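You operate a simulated robot arm through the tools that you are given. There is no shell and no other tool.

The job below is to be done with a simulated robot arm. You get a single attempt, and the scene is never put back.

Task
Shut the filter line, vent it and strip the filter tee.
Fine: watch the cartridge gauge fall; open the clamp only at 0 kPa. Cap to the DOME corner, gasket to WASTE; vent left open.

The check looks at the end state, three seconds after you hand in, the way a careful person would. Anything else that was tipped, shoved, dropped, spilled or broken makes it a failure. A push-on lid holds only when it is set on centred and level and pressed home; a screw cap is set on level and turned clockwise until tight.

Robot
A 7-joint arm with a three-finger gripper, fixed in place. Base frame: the origin is at the foot of the arm, x ahead of it, y to its left, z up; the work surface is at about z = 524. Readings come in mm, rad, newtons and seconds.
Its first joint turns from -2.897 to 2.897 rad. Payload 2.69 kg.
The tool frame sits at the grasp point between the pads (the TCP): z along the fingers, y along the line on which they close. The tips reach 30 mm beyond it. Largest opening 128 mm; the body of the gripper starts 117 mm behind the TCP.
Orientation is that of the tool frame in the base frame, as [roll, pitch, yaw] about the fixed x, y, z axes, in that order (R = Rz(yaw) Ry(pitch) Rx(roll)). With the fingers straight down and closing along the base's y, the tool's x points along the base's -x, its y along +y and its z along -z.

Tools
- The arm moves only by the tool play_rows. Its argument "commands" is a list of rows, each an object of numbers (a shift or turn left out is 0, a gripper value left out holds the last): "x", "y", "z": the shift along the tool's x, y, z in m; "wx", "wy", "wz": the turn, a rotation vector about the tool's x, y, z in rad; "hand": the closure, from 0 (fully open) to 1 (shut). In form: [{"x": .., "y": .., "z": .., "wx": .., "wy": .., "wz": .., "hand": ..}, ...]. A call has 1 to 20 rows; each row shifts and turns the commanded pose from where the row before left it, along the tool's axes as they then stand. Rows are played at 5 a second. More than 50 mm and 0.15 rad between two rows, or a gripper value outside its range, and nothing of the call is played. A pose out of reach is approached as far as the arm can. The call stops where the force on the tool passes 60 N (or 10 N more than at its start, if that is more) or the arm is blocked; 0.2 s more then pass. Each finger halts on what it meets, pressing with about 37 N; the grip force reading is that of the motor and also rises with nothing between the fingers. The clock runs only during rows and for 0.2 s after the last one: add rows that do not move to give the fingers time. The reply holds the time, the measured pose of the TCP, the force on the tool along the base axes, the opening and the grip force, in the units named above and with some noise, with the torque about the TCP (base axes, N m) and any sound that the robot's microphone picked up.
- Cameras (640 x 400 px; columns grow to the right, rows downward): "scene" is fixed at [220.8, -498.8, 1462.7]; the picture's right is [0.95, -0.32, 0.00], its down [-0.20, -0.59, -0.78] and it looks along [0.25, 0.74, -0.63] (base axes); focal length 358 px, centre (320, 200). "wrist" rides on the gripper at [58, 54, -131] in the tool frame; the picture's right is [-0.68, 0.74, 0.00], its down [-0.62, -0.57, -0.55] and it looks along [-0.40, -0.37, 0.84] (tool axes); focal length 234 px, centre (320, 200).
- grab_frame(camera): a new picture of that camera. No time passes.
- move_column(by): slides the trunk up (or, below 0, down) by that many mm; the arm rides with it, the base frame stays. It gives what a move gives, with no picture.
- locate(camera, pixels): for up to 12 pixels [column, row] of the newest picture of that camera ("zoom" is the newest enlarged one), the place [x, y, z] in the base frame of the surface seen there, good to about 2 mm. No time passes.
- close_up(camera, box): a new picture of the part [left, top, right, bottom] of that camera's present view, enlarged. No time passes.
- job_done(): hands the job in; it is judged then, once.

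Open the gripper and draw the arm clear of the work before you hand the job in, unless the task says otherwise.

The tools are called after "Request:" as name(argument=value, ...) on one line, values as JSON. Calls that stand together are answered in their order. play_rows: Moves the arm, as the interface text tells. Its arguments: {"type":"object","properties":{"commands":{"type":"array","items":{"type":"object","properties":{"x":{"type":"number"},"y":{"type":"number"},"z":{"type":"number"},"wx":{"type":"number"},"wy":{"type":"number"},"wz":{"type":"number"},"hand":{"type":"number"}}}}},"required":["commands"]} The other tools are called the same way: move_column (by) slides the trunk up or down; grab_frame (camera) takes a picture; locate (camera, pixels) gives the place of the surface under pixels of a picture; close_up (camera, box) takes an enlarged picture of a part of a camera's view; job_done () hands the job in.

At the start:

```text
time_s: 0.0
tool_pos: [628.1, 174.5, 1157.0]
tool_rot: [3.14, 0.001, 3.141]
contact_force: [0.3, 0.5, -0.1]
torque: [0.02, -0.01, -0.05]
grip_width: 128.0
finger_force: 0.1
trunk travel left (down, up): [-150.0, 200.0]
```

scene: 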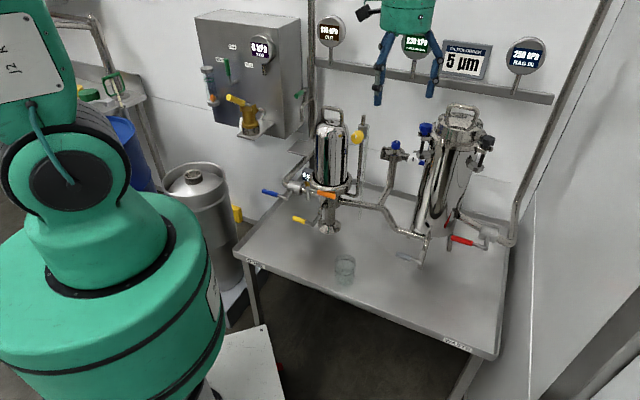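
wrist: 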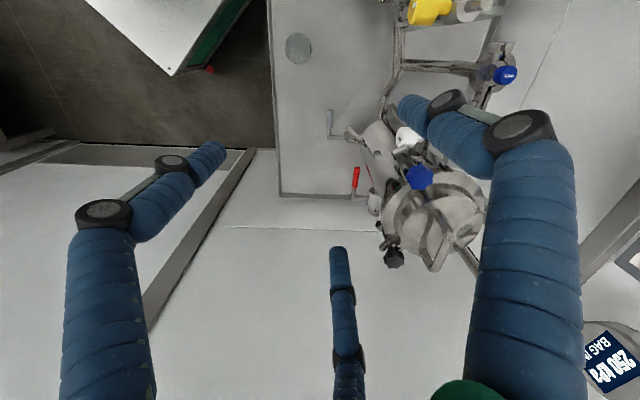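

The scene shows two filter housings on a table, gauges above and a wall panel to the left. I'll take enlarged views to identify the parts.

Request:
close_up(camera="scene", box=[240, 90, 400, 190])

Request:
close_up(camera="scene", box=[240, 160, 400, 260])

Request:
close_up(camera="scene", box=[360, 90, 560, 215])

Request:
close_up(camera="scene", box=[360, 190, 560, 315])

Request:
close_up(camera="scene", box=[180, 0, 340, 100])

Request:
close_up(camera="scene", box=[300, 0, 560, 162])

Request:
close_up(camera="scene", box=[240, 240, 500, 400])

```text
4.00 times, centred on (320, 140) of scene
```

zoom: 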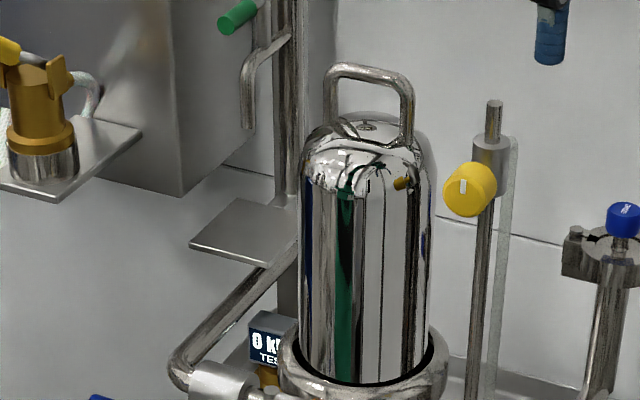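

```text
4.00 times, centred on (320, 210) of scene
```

zoom: 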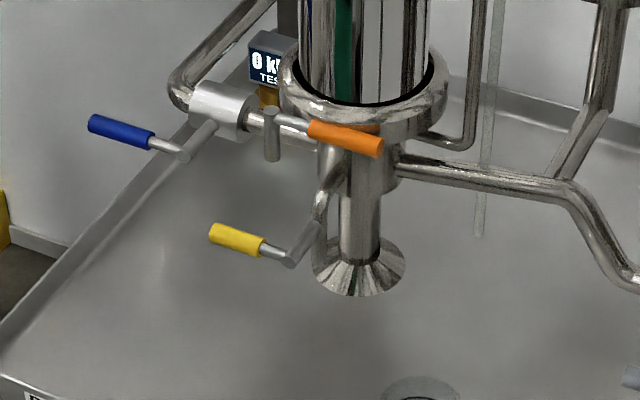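

```text
3.20 times, centred on (460, 152) of scene
```

zoom: 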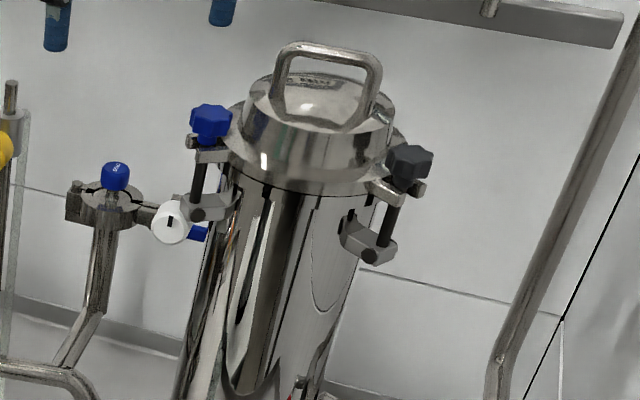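

```text
3.20 times, centred on (460, 252) of scene
```

zoom: 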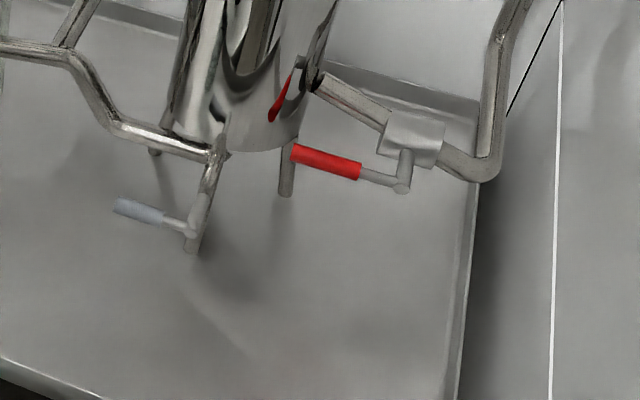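

```text
4.00 times, centred on (260, 50) of scene
```

zoom: 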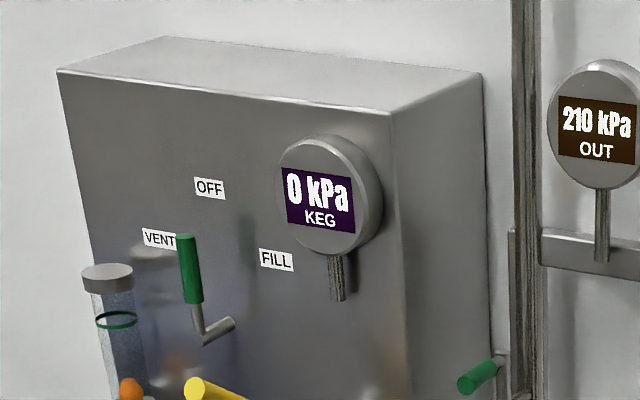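

```text
2.46 times, centred on (430, 81) of scene
```

zoom: 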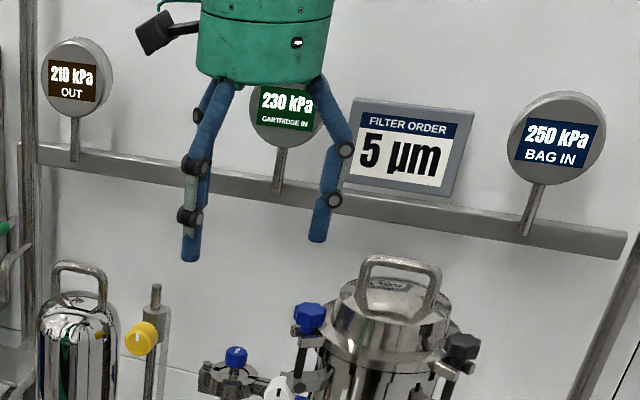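

```text
2.46 times, centred on (370, 320) of scene
```

zoom: 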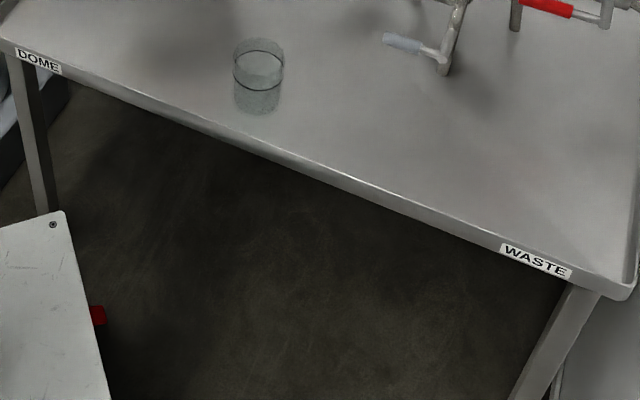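

I'll get 3D positions of key features from the scene image: handles, tee, housings and gauges.

Request:
grab_frame(camera="scene")

Request:
locate(camera="scene", pixels=[[265, 191], [330, 195], [298, 219], [357, 137], [395, 144], [424, 157], [425, 129], [488, 140], [462, 240], [405, 257], [345, 262], [393, 155]])

Request:
locate(camera="scene", pixels=[[255, 264], [458, 342], [330, 230], [340, 110], [461, 107], [413, 44], [237, 262], [497, 357], [237, 98], [260, 50], [330, 30], [527, 55]])

Request:
close_up(camera="scene", box=[370, 115, 450, 165])

Request:
close_up(camera="scene", box=[330, 100, 400, 144])

Request:
close_up(camera="wrist", box=[320, 0, 520, 125])

Request:
close_up(camera="wrist", box=[320, 90, 520, 215])

```text
taken
```

scene: 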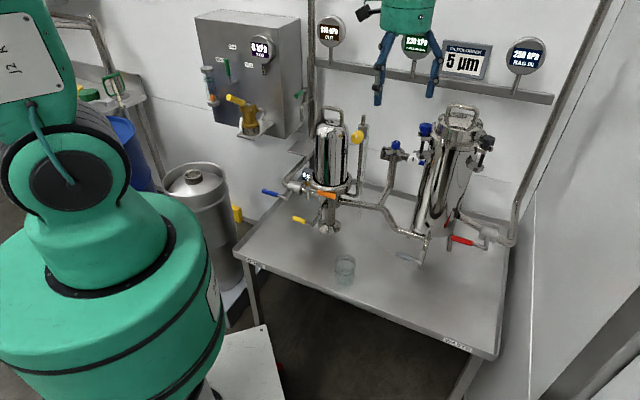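

```text
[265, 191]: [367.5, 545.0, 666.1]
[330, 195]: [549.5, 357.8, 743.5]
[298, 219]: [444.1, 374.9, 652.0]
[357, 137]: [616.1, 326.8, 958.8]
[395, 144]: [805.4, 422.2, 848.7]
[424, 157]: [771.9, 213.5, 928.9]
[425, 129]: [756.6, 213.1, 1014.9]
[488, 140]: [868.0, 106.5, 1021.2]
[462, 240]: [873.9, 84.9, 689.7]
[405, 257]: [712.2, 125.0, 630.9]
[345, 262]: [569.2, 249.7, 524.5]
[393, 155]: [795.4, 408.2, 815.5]
```

```text
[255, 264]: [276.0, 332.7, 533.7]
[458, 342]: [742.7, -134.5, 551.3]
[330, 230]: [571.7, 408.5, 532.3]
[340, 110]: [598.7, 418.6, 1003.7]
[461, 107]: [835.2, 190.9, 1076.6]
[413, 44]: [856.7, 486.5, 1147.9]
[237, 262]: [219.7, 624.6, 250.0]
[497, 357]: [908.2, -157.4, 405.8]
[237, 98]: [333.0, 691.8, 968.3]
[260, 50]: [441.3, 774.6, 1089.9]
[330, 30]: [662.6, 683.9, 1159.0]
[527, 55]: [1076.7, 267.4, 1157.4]
```

```text
8.00 times, centred on (410, 140) of scene
```

zoom: 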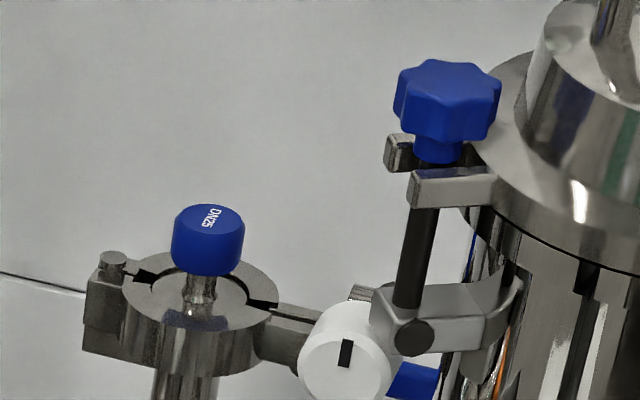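

```text
9.09 times, centred on (365, 122) of scene
```

zoom: 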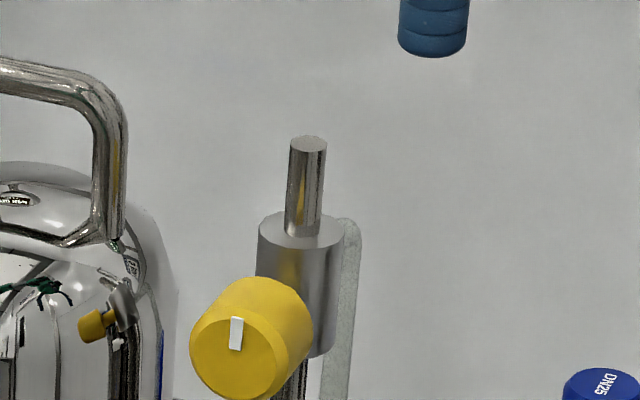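

```text
3.20 times, centred on (420, 62) of wrist
```

zoom: 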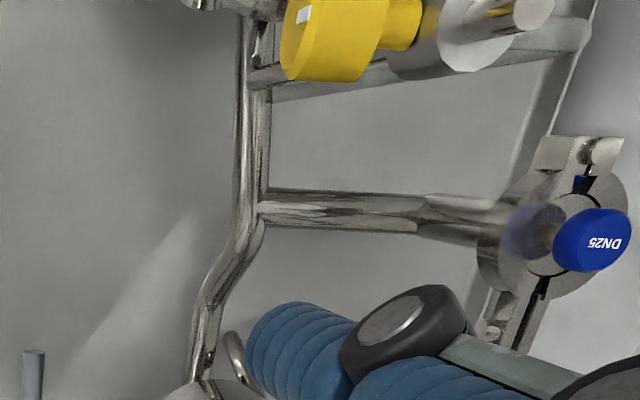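

```text
3.20 times, centred on (420, 152) of wrist
```

zoom: 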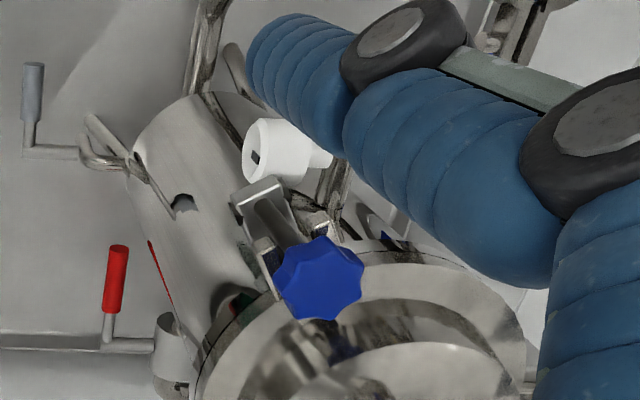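

The line appears to be: red inlet lever at (462,240), bag housing, blank tee with the DN25 knob at (395,144), cartridge housing, then the blue outlet lever at (265,191). I'll take fine close-ups of each valve and measure points on them.

Request:
close_up(camera="scene", box=[430, 220, 520, 276])

Request:
locate(camera="zoom", pixels=[[180, 130], [240, 155], [300, 165], [360, 170], [375, 150], [380, 110], [400, 90], [440, 130], [300, 70], [180, 180], [520, 160], [560, 60]])

Request:
close_up(camera="scene", box=[250, 160, 350, 222])

Request:
locate(camera="zoom", pixels=[[90, 200], [140, 215], [180, 232], [215, 240], [240, 210], [260, 170], [210, 150], [300, 190], [370, 200], [430, 215], [500, 230], [300, 230]])

Request:
close_up(camera="scene", box=[280, 190, 360, 240])

Request:
locate(camera="zoom", pixels=[[110, 220], [160, 230], [210, 245], [250, 250], [270, 220], [290, 180], [310, 130], [330, 80], [350, 180], [320, 330], [420, 330], [430, 100]])

```text
7.11 times, centred on (475, 248) of scene
```

zoom: 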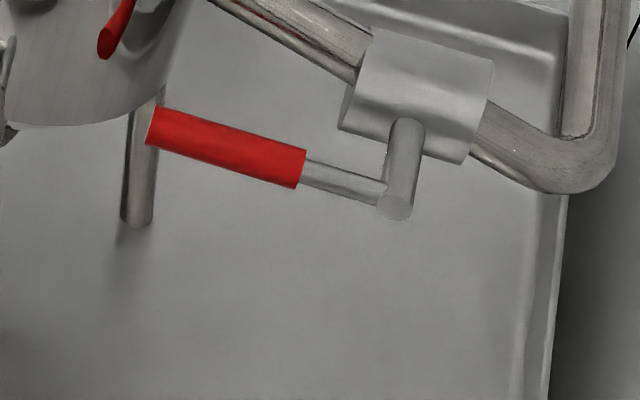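

```text
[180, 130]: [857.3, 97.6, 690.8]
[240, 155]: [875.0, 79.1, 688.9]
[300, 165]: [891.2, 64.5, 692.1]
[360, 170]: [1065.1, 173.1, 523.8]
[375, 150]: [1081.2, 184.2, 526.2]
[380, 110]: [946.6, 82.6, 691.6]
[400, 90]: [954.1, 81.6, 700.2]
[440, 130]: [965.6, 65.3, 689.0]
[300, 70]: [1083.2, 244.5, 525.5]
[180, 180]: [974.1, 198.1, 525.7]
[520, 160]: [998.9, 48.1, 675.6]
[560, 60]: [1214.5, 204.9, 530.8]
```

```text
6.40 times, centred on (300, 191) of scene
```

zoom: 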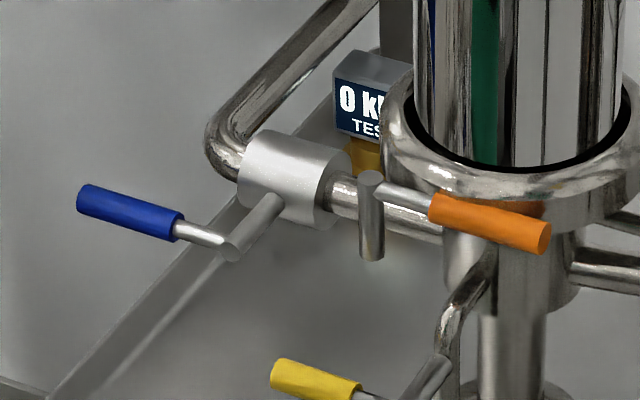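

```text
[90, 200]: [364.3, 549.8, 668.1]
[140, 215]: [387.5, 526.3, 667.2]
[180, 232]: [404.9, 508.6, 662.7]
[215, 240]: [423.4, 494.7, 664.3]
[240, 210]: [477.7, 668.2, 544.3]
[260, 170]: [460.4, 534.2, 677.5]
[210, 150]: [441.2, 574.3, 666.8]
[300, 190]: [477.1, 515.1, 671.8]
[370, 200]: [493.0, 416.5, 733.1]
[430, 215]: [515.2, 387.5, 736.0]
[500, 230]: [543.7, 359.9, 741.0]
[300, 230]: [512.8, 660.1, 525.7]
```

```text
8.00 times, centred on (320, 215) of scene
```

zoom: 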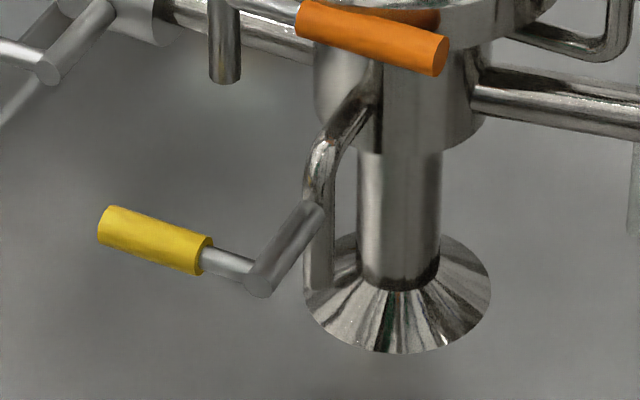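

```text
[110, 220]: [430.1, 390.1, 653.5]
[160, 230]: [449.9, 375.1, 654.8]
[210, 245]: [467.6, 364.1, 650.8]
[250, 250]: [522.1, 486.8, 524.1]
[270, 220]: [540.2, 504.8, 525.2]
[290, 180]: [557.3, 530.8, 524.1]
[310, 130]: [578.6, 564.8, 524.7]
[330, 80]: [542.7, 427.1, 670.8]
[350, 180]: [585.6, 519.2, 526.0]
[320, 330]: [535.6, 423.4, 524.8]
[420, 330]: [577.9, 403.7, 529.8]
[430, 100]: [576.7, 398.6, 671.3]
```

The tee clamp is at scene (393,155); skid axes run about 45° to the base. I'll zoom tighter on the tee clamp, vent knob and vent tube.

Request:
close_up(camera="wrist", box=[460, 30, 524, 70])

Request:
close_up(camera="wrist", box=[455, 35, 535, 115])

Request:
close_up(camera="scene", box=[376, 135, 440, 175])

Request:
locate(camera="zoom", pixels=[[70, 130], [50, 180], [110, 120], [190, 60], [200, 120], [250, 150], [130, 170], [190, 190], [290, 170], [360, 160], [430, 220], [410, 210]])

Request:
close_up(camera="scene", box=[330, 150, 410, 230])

```text
10.00 times, centred on (492, 50) of wrist
```

zoom: 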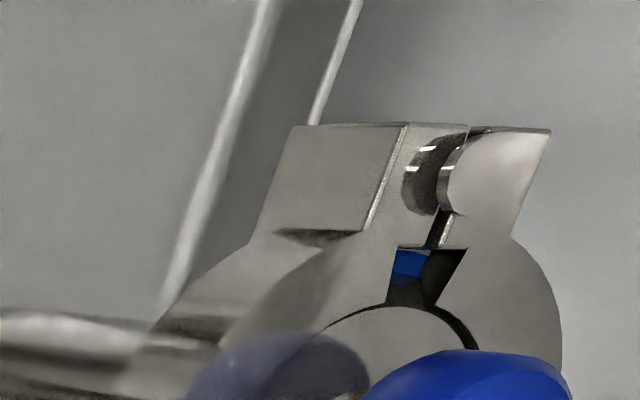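

```text
5.00 times, centred on (495, 75) of wrist
```

zoom: 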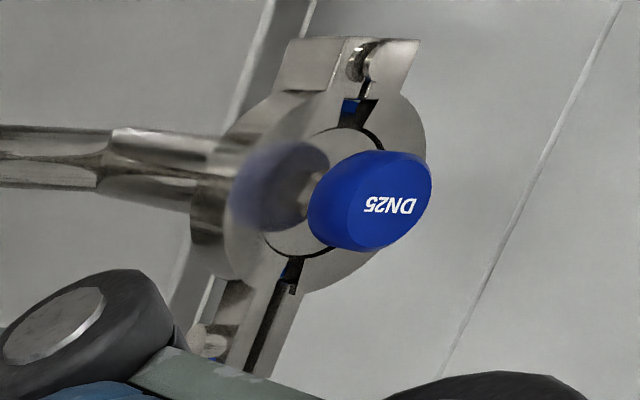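

```text
10.00 times, centred on (408, 155) of scene
```

zoom: 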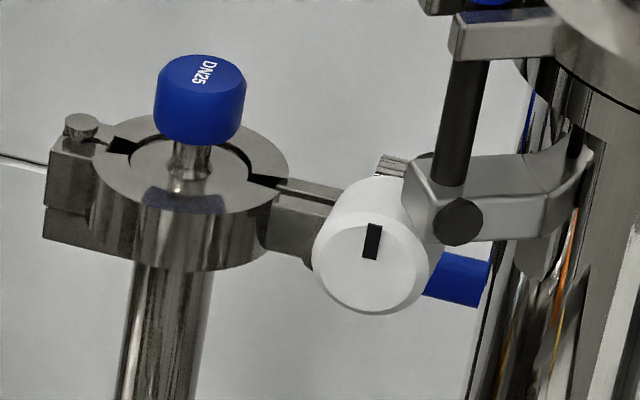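

```text
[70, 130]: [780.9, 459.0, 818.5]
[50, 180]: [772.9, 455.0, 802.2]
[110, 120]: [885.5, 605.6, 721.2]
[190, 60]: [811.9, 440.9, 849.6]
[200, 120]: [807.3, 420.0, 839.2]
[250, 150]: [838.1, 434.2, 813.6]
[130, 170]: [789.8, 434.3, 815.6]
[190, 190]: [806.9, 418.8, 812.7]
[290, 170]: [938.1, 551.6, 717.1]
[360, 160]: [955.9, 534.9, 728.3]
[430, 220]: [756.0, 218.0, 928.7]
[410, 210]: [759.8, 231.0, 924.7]
```

```text
5.00 times, centred on (370, 190) of scene
```

zoom: 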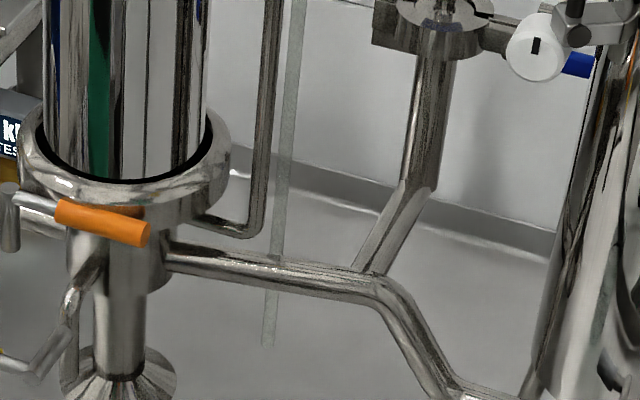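

The tee branch rises from the bag–cartridge pipe; a blue wing part peeks out behind the white knob at scene (430,163). I'll move above the front of the tee and yaw 90° so the wrist camera looks toward the wall at the clamp.

Request:
play_rows(commands=[{"x": -0.0185, "y": 0.0358, "z": 0.0168, "hand": 0}, {"x": -0.0185, "y": 0.0358, "z": 0.0168}, {"x": -0.0185, "y": 0.0358, "z": 0.0168}, {"x": -0.0185, "y": 0.0358, "z": 0.0168}, {"wz": -0.1428}, {"wz": -0.1428}, {"wz": -0.1428}, {"wz": -0.1428}, {"wz": -0.1428}, {"wz": -0.1428}, {"wz": -0.1428}, {"wz": -0.1428}, {"wz": -0.1428}, {"wz": -0.1428}, {"wz": -0.1428}, {}])

Request:
grab_frame(camera="wrist")

Request:
grab_frame(camera="scene")

```text
time_s: 3.4
tool_pos: [701.7, 315.9, 1091.5]
tool_rot: [-3.14, -0.001, -1.568]
contact_force: [0.0, 0.9, 0.2]
torque: [-0.01, -0.02, -0.01]
grip_width: 128.0
finger_force: 0.1
trunk travel left (down, up): [-150.0, 200.0]
```

```text
taken
```

wrist: 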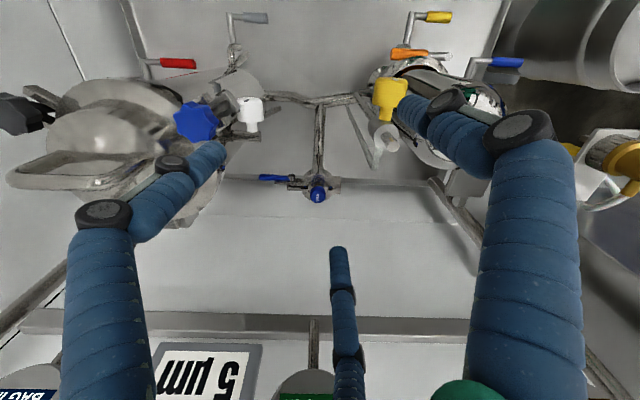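

```text
taken
```

scene: 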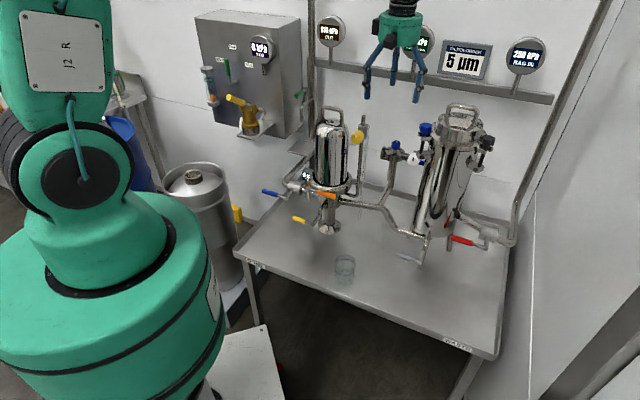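

The wrist view now shows the tee at (317,190) with a blue wing at (275,178) (image is inverted: wall at the bottom). I'll zoom in on it, the vent knob and gauges.

Request:
close_up(camera="wrist", box=[250, 160, 346, 220])

Request:
locate(camera="zoom", pixels=[[90, 120], [170, 125], [230, 130], [270, 160], [300, 165], [270, 190], [350, 180], [430, 140], [440, 230], [380, 165], [560, 180], [590, 160]])

Request:
close_up(camera="wrist", box=[340, 60, 436, 180])

Request:
close_up(camera="wrist", box=[150, 70, 310, 170])

Request:
close_up(camera="wrist", box=[130, 0, 290, 100])

Request:
close_up(camera="wrist", box=[370, 0, 530, 100])

Request:
close_up(camera="scene", box=[310, 0, 560, 156])

```text
6.67 times, centred on (298, 190) of wrist
```

zoom: 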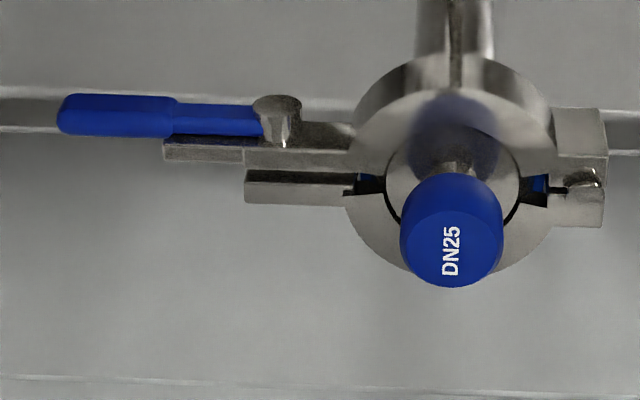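

```text
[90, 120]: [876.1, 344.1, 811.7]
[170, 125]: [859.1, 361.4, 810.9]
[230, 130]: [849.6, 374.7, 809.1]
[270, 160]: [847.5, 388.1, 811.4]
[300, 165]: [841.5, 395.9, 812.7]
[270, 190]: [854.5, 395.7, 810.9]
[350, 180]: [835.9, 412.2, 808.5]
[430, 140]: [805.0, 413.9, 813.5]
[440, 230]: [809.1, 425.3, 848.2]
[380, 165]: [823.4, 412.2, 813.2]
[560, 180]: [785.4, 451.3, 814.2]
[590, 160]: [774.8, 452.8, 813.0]
```

```text
3.33 times, centred on (388, 120) of wrist
```

zoom: 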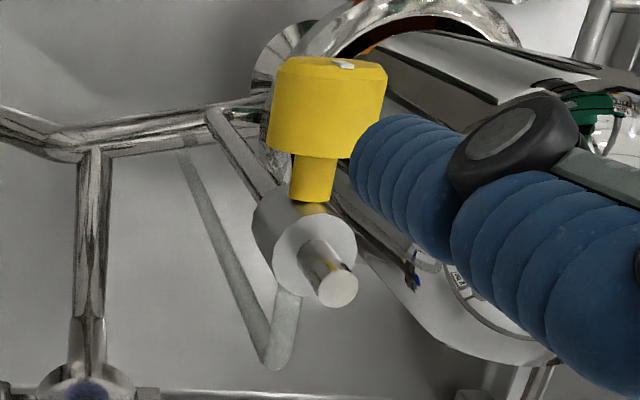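

```text
4.00 times, centred on (230, 120) of wrist
```

zoom: 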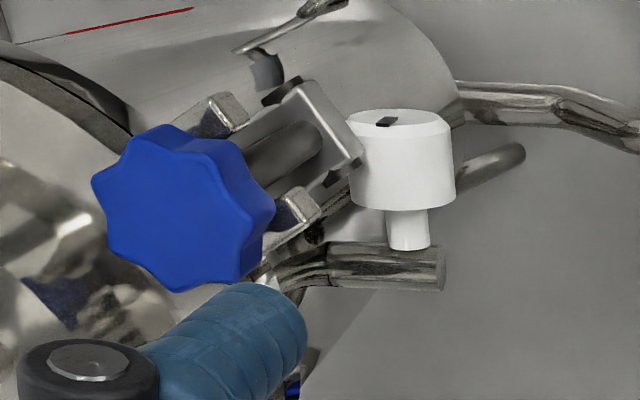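

```text
4.00 times, centred on (210, 50) of wrist
```

zoom: 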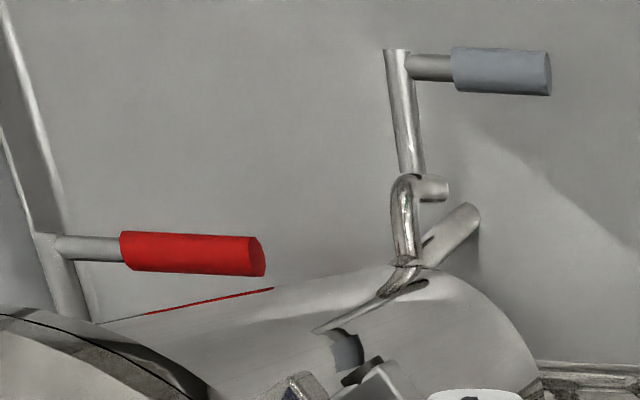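

```text
4.00 times, centred on (450, 50) of wrist
```

zoom: 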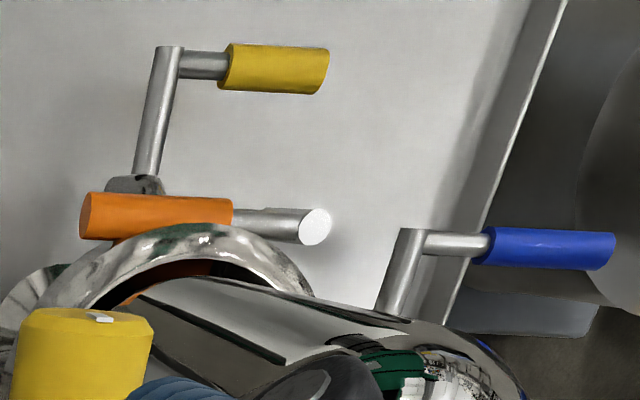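

```text
2.56 times, centred on (435, 78) of scene
```

zoom: 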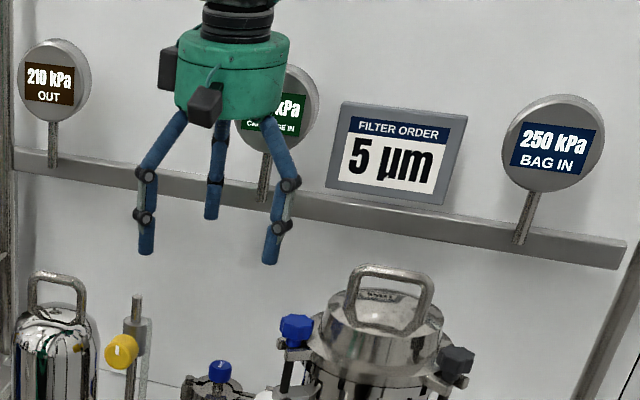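

The hand looks to have three finger legs (a "thumb" and two others), so I'll close the gripper in the air and look at how the fingers actually meet before relying on it.

Request:
play_rows(commands=[{"hand": 0.5}, {}, {}])

Request:
grab_frame(camera="wrist")

Request:
close_up(camera="scene", box=[340, 0, 460, 120])

Request:
play_rows(commands=[{"hand": 1.0}, {}, {}, {}])

Request:
grab_frame(camera="wrist")

Request:
close_up(camera="scene", box=[340, 0, 460, 120])

```text
time_s: 4.2
tool_pos: [702.3, 316.5, 1092.0]
tool_rot: [3.142, 0.001, -1.571]
contact_force: [-0.4, -0.4, 0.3]
torque: [0.0, 0.02, 0.04]
grip_width: 63.8
finger_force: 0.0
trunk travel left (down, up): [-150.0, 200.0]
```

```text
taken
```

wrist: 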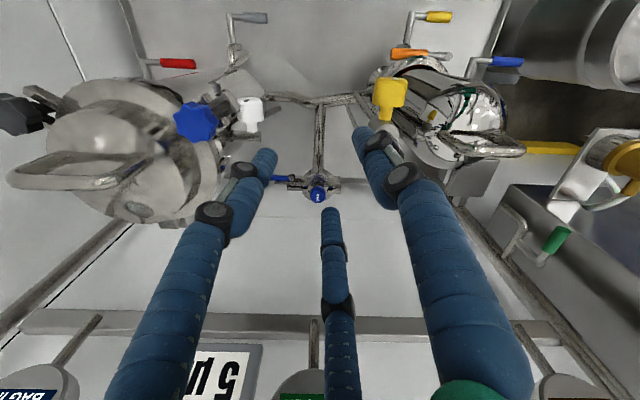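

```text
3.33 times, centred on (400, 60) of scene
```

zoom: 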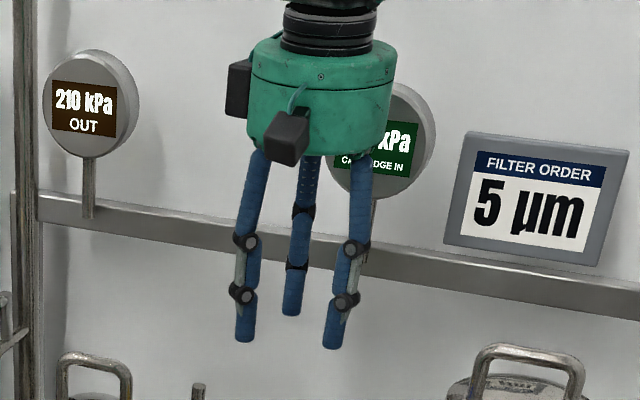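

```text
time_s: 5.2
tool_pos: [700.9, 317.3, 1090.6]
tool_rot: [-3.141, 0.001, -1.57]
contact_force: [-0.7, -0.6, 0.1]
torque: [0.0, -0.03, -0.01]
grip_width: 2.1
finger_force: 31.4
trunk travel left (down, up): [-150.0, 200.0]
```

```text
taken
```

wrist: 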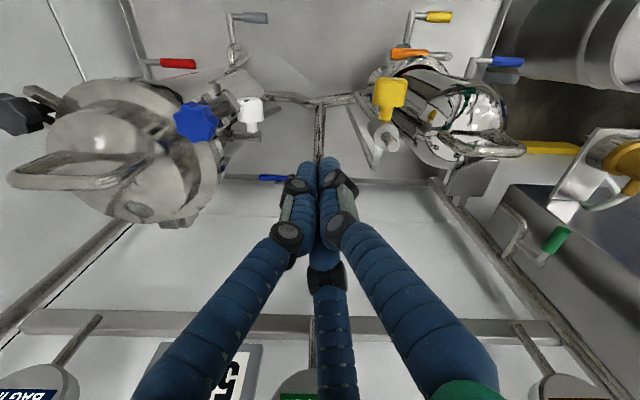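

```text
3.33 times, centred on (400, 60) of scene
```

zoom: 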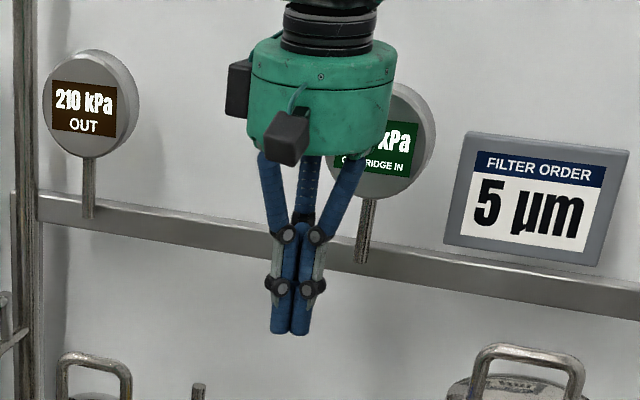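

The three drawn legs converge to the centre. I'll half-open and use locate on the leg pixels to learn where the real finger surfaces are.

Request:
play_rows(commands=[{"hand": 0.5}, {}, {}])

Request:
grab_frame(camera="wrist")

Request:
locate(camera="wrist", pixels=[[265, 165], [245, 200], [170, 310], [332, 225], [335, 270], [340, 340], [362, 135], [380, 180], [450, 290], [290, 205], [215, 215], [405, 175]])

Request:
grab_frame(camera="scene")

Request:
locate(camera="scene", pixels=[[414, 100], [440, 102], [427, 92], [400, 30], [387, 42], [413, 75], [443, 75], [430, 70]])

```text
time_s: 6.0
tool_pos: [701.4, 315.6, 1092.4]
tool_rot: [-3.141, 0.001, -1.571]
contact_force: [0.6, -0.3, -0.5]
torque: [-0.01, 0.01, 0.0]
grip_width: 64.0
finger_force: 0.0
trunk travel left (down, up): [-150.0, 200.0]
```

```text
taken
```

wrist: 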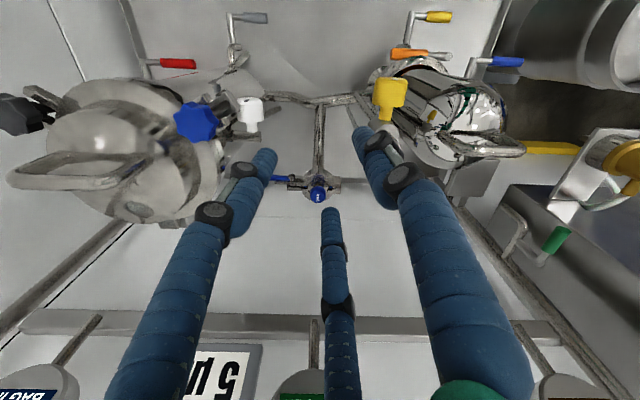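

```text
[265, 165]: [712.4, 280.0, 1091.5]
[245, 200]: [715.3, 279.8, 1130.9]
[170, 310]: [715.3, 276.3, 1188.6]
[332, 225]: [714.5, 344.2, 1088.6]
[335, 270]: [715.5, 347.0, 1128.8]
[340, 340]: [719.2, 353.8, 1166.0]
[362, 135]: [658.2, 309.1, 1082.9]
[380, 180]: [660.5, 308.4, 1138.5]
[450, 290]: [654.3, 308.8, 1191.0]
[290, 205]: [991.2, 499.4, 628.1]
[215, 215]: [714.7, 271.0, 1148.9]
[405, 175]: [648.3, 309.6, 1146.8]
```

```text
taken
```

scene: 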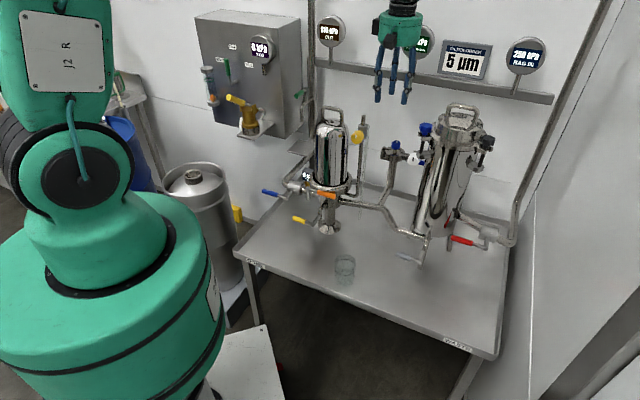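

```text
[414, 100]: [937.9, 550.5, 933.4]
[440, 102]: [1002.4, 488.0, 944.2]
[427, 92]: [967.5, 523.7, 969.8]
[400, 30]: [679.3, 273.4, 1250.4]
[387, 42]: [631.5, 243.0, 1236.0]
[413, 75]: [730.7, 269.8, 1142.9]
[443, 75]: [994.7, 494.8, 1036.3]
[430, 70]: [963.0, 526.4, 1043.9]
```

Locate confirms the drawn hand has a thumb on tool +y and two fingers on −y at ±x, all converging on the TCP. Next I move along the view line toward the tee for a better look at the blue clamp handle's hub.

Request:
play_rows(commands=[{"x": -0.0148, "y": -0.0143, "z": 0.0315, "hand": 0}, {"x": -0.0148, "y": -0.0143, "z": 0.0315}, {"x": -0.0148, "y": -0.0143, "z": 0.0315}, {"x": -0.0148, "y": -0.0143, "z": 0.0315}, {}])

Request:
grab_frame(camera="wrist")

Request:
close_up(camera="wrist", box=[200, 130, 392, 250])

Request:
locate(camera="zoom", pixels=[[60, 90], [120, 100], [200, 110], [235, 100], [250, 120], [150, 150], [220, 170], [280, 150], [330, 160], [360, 260], [470, 160], [520, 150]])

```text
time_s: 7.2
tool_pos: [759.0, 375.3, 965.8]
tool_rot: [-3.141, 0.001, -1.572]
contact_force: [1.1, 0.0, -0.4]
torque: [-0.01, 0.01, -0.01]
grip_width: 128.1
finger_force: 0.2
trunk travel left (down, up): [-150.0, 200.0]
```

```text
taken
```

wrist: 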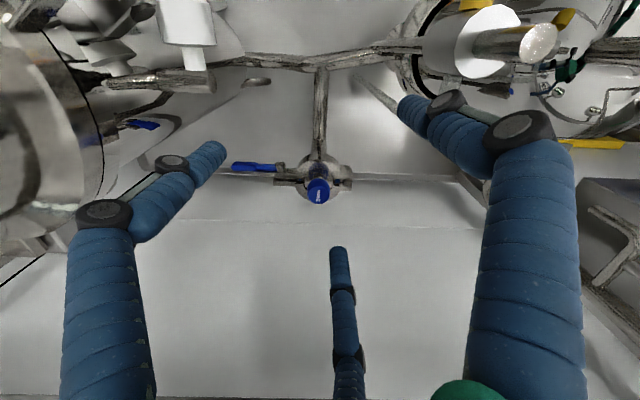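

```text
3.33 times, centred on (296, 190) of wrist
```

zoom: 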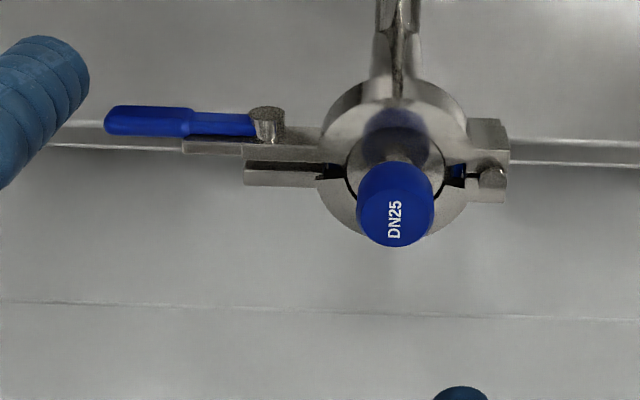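

```text
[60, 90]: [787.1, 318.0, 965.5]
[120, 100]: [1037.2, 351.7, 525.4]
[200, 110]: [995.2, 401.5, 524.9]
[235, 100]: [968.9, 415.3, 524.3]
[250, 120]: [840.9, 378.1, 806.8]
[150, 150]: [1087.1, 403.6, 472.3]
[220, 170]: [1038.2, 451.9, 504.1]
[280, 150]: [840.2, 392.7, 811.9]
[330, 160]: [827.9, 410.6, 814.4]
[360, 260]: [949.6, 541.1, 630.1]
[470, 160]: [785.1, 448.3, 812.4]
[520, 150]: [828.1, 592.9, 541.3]
```

I'll zoom maximally on the clamp's handle hub at wrist (280,167) to tell whether its axis is vertical or horizontal.

Request:
close_up(camera="wrist", box=[228, 150, 308, 200])

Request:
locate(camera="zoom", pixels=[[40, 120], [100, 125], [150, 130], [200, 138], [230, 140], [395, 115], [410, 135], [415, 155], [400, 165], [420, 100], [280, 165], [200, 165]])

Request:
close_up(camera="wrist", box=[284, 140, 364, 220])

```text
8.00 times, centred on (268, 175) of wrist
```

zoom: 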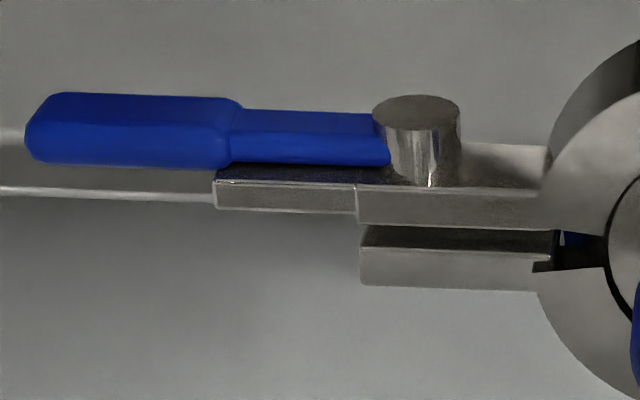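

```text
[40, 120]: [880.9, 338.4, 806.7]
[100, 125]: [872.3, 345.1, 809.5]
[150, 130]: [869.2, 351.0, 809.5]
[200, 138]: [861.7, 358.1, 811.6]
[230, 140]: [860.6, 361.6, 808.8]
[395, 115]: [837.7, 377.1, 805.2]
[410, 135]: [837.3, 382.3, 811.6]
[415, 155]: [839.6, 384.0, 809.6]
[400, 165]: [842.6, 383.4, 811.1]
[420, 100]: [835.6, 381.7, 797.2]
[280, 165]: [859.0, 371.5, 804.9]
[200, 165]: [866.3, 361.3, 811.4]
```

```text
5.00 times, centred on (324, 180) of wrist
```

zoom: 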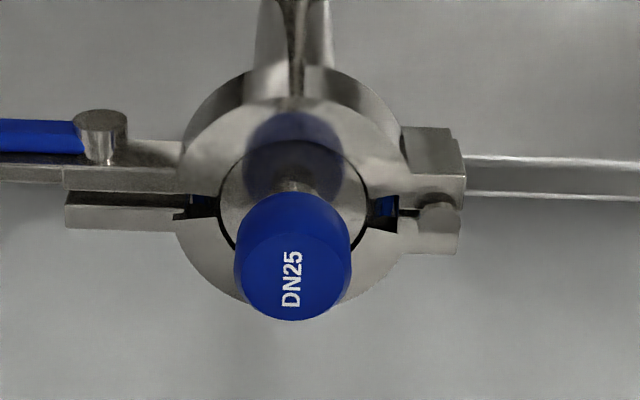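

The hub at wrist-zoom (418,110) is a horizontal cylinder facing the front, so the blue clamp lever turns about a horizontal axis. Now I back off upward and to the front of the skid, then reorient for the valves.

Request:
play_rows(commands=[{"z": -0.0383}, {"z": -0.0383}, {"z": -0.0383}, {"x": 0.031, "y": 0.0311}, {"x": 0.031, "y": 0.0311}, {"x": 0.031, "y": 0.0311}, {"x": 0.031, "y": 0.0311}, {"x": 0.031, "y": 0.0311}, {"x": 0.031, "y": 0.0311}, {"x": 0.031, "y": 0.0311}, {"x": 0.031, "y": 0.0311}, {}])

Request:
play_rows(commands=[{"wz": 0.1473, "hand": 1}, {"wz": 0.1473}, {"wz": 0.1473}, {"wz": 0.1473}, {"wz": 0.1473}, {"wz": 0.1473}, {"wz": 0.1473}, {"wz": 0.1473}, {"wz": 0.1473}, {"wz": 0.1473}, {"wz": 0.1473}, {"wz": 0.1473}, {"wz": 0.1473}, {"wz": 0.1473}, {"wz": 0.1473}, {"wz": 0.1465}, {}])

```text
time_s: 9.8
tool_pos: [508.7, 128.0, 1079.9]
tool_rot: [3.141, 0.0, -1.571]
contact_force: [-0.3, -0.5, 0.7]
torque: [0.05, -0.01, -0.03]
grip_width: 128.0
finger_force: 0.2
trunk travel left (down, up): [-150.0, 200.0]
```

```text
time_s: 13.4
tool_pos: [509.4, 128.4, 1080.5]
tool_rot: [3.14, 0.001, 2.357]
contact_force: [-0.1, -0.5, -0.1]
torque: [-0.01, 0.0, 0.03]
grip_width: 2.0
finger_force: 31.0
trunk travel left (down, up): [-150.0, 200.0]
```

Yaw is right. I translate across to in front of the red valve at height, then pitch the tool to point horizontally at the skid.

Request:
play_rows(commands=[{"x": -0.0419, "y": 0.0149}, {"x": -0.0419, "y": 0.0149}, {"x": -0.0419, "y": 0.0149}, {"x": -0.0419, "y": 0.0149}, {"x": -0.0419, "y": 0.0149}, {"x": -0.0419, "y": 0.0149}, {"x": -0.0419, "y": 0.0149}, {"wx": -0.1428}, {"wx": -0.1428}, {"wx": -0.1428}, {"wx": -0.1428}, {"wx": -0.1428}, {"wx": -0.1428}, {"wx": -0.1428}, {"wx": -0.1428}, {"wx": -0.1428}, {"wx": -0.1428}, {"wx": -0.1428}, {}])

Request:
grab_frame(camera="wrist")

Request:
grab_frame(camera="scene")

```text
time_s: 17.4
tool_pos: [791.7, -6.5, 1079.1]
tool_rot: [1.568, 0.0, 2.356]
contact_force: [0.6, -0.2, -0.2]
torque: [0.01, -0.03, 0.03]
grip_width: 2.2
finger_force: 31.2
trunk travel left (down, up): [-150.0, 200.0]
```

```text
taken
```

wrist: 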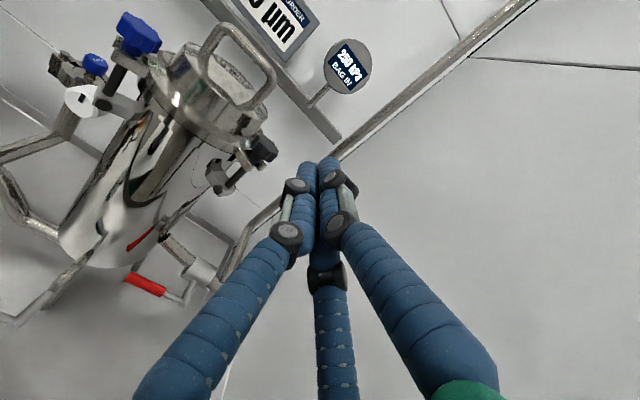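

```text
taken
```

scene: 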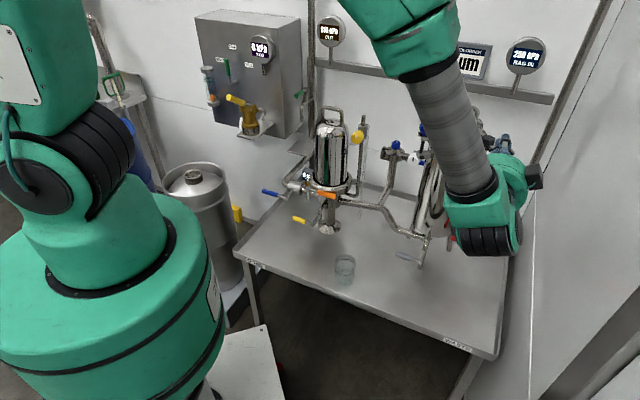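

Tool is now horizontal. I measure the red lever's grip and stem from the wrist picture at (130–165,275–293) and (183,290).

Request:
close_up(camera="wrist", box=[100, 230, 260, 330])

Request:
locate(camera="zoom", pixels=[[105, 190], [150, 205], [200, 225], [250, 245], [290, 265], [325, 285], [350, 240], [370, 190], [430, 170], [350, 130], [300, 80], [480, 200]])

```text
4.00 times, centred on (180, 280) of wrist
```

zoom: 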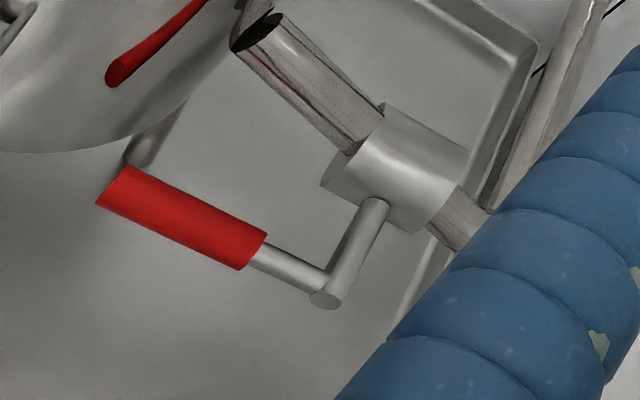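

```text
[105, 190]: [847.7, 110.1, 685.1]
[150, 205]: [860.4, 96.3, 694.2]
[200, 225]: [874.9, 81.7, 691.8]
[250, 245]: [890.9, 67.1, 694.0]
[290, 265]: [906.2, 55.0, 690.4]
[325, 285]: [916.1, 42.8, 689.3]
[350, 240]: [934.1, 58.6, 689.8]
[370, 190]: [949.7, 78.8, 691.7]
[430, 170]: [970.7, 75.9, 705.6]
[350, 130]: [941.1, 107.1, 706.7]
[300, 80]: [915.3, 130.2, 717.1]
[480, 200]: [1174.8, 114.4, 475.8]
```

Red lever: stem axis at about (916,43,686), tip (848,110). I descend in front of it with closed fingers, to just above lever height, then look.

Request:
locate(camera="zoom", pixels=[[40, 100], [100, 135], [160, 110], [210, 70], [235, 20], [60, 30], [140, 145], [270, 30]])

Request:
play_rows(commands=[{"y": -0.0436, "hand": 1}, {"y": -0.0436}, {"y": -0.0436}, {"y": -0.0436}, {"y": -0.0436}, {"y": -0.0436}, {"y": -0.0436}, {"y": -0.0436}, {}])

Request:
grab_frame(camera="wrist")

Request:
grab_frame(camera="scene")

```text
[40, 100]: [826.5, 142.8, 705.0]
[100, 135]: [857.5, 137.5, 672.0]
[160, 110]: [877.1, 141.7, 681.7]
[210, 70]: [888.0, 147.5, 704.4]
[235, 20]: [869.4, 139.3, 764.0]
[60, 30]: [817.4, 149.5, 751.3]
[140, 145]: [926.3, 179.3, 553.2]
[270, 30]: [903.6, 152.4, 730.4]
```

```text
time_s: 19.4
tool_pos: [792.2, -5.9, 731.2]
tool_rot: [1.571, 0.0, 2.357]
contact_force: [-0.1, 0.3, 0.0]
torque: [-0.04, 0.01, 0.02]
grip_width: 2.1
finger_force: 31.9
trunk travel left (down, up): [-150.0, 200.0]
```

```text
taken
```

wrist: 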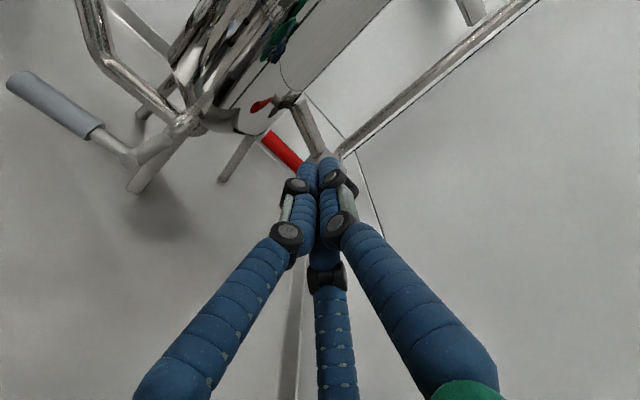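

```text
taken
```

scene: 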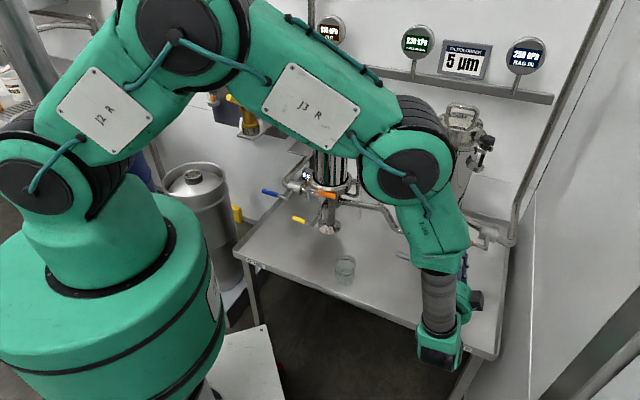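

The way is clear; bag surface right edge is near U≈525 while my fingers are at U≈564. I advance 109 mm so the closed fingertips are over the lever.

Request:
play_rows(commands=[{"z": 0.0363}, {"z": 0.0363}, {"z": 0.0363}, {}])

Request:
grab_frame(camera="wrist")

```text
time_s: 20.4
tool_pos: [867.6, 71.4, 730.3]
tool_rot: [1.571, -0.001, 2.355]
contact_force: [-0.1, 0.0, -0.1]
torque: [0.0, -0.02, -0.02]
grip_width: 2.3
finger_force: 31.6
trunk travel left (down, up): [-150.0, 200.0]
```

```text
taken
```

wrist: 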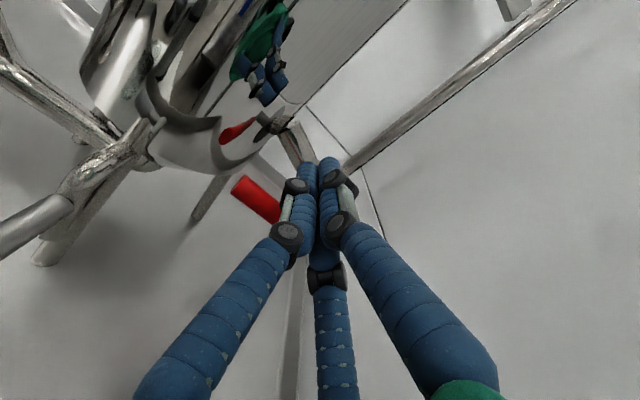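

Fingers sit above the red grip. I press down in small steps and watch for contact or rotation.

Request:
play_rows(commands=[{"y": -0.01}, {"y": -0.008}, {"y": -0.005}, {"y": -0.005}, {"y": -0.005}, {"y": -0.005}, {}])

Request:
grab_frame(camera="wrist")

```text
time_s: 21.8
tool_pos: [872.3, 70.2, 704.2]
tool_rot: [1.556, 0.011, 2.359]
contact_force: [-4.0, -0.2, 23.6]
torque: [0.23, -0.17, 0.36]
grip_width: 2.2
finger_force: 31.4
trunk travel left (down, up): [-150.0, 200.0]
stopped in row 7: the force on the tool passed its limit at 66 N (the readings are from after the stop); the commanded pose is now the measured one
```

```text
taken
```

wrist: 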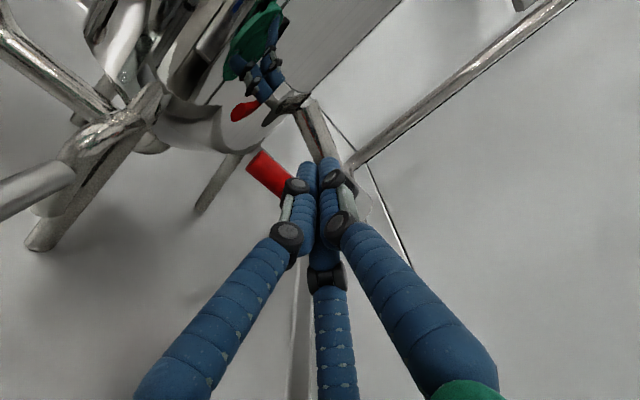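

Contact stopped at TCP z≈704 (finger half-thickness 10 mm against the lever top at 694) without the lever moving, so it doesn't turn down. I back out, go beneath the lever and will push it upward instead.

Request:
play_rows(commands=[{"y": 0.012, "wx": 0.015, "wy": -0.003, "wz": 0.011}, {"z": -0.03}, {"z": -0.03}, {"y": -0.033, "x": 0.005}, {"y": -0.033, "x": 0.005}, {}, {"z": 0.029}, {"z": 0.029}, {}])

Request:
grab_frame(camera="wrist")

```text
time_s: 23.8
tool_pos: [862.0, 76.8, 647.4]
tool_rot: [1.577, -0.007, 2.356]
contact_force: [0.2, 0.5, 0.1]
torque: [-0.02, 0.0, 0.02]
grip_width: 2.0
finger_force: 31.5
trunk travel left (down, up): [-150.0, 200.0]
```

```text
taken
```

wrist: 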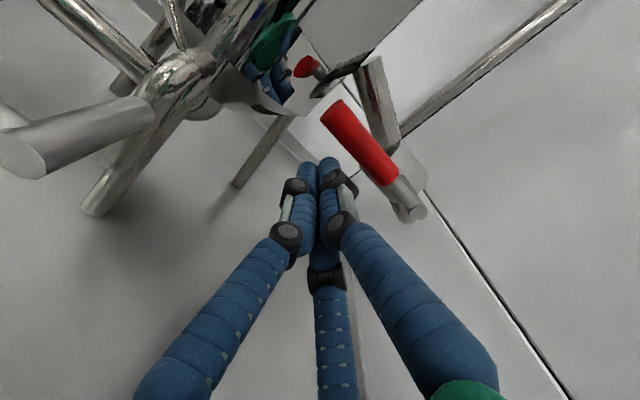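

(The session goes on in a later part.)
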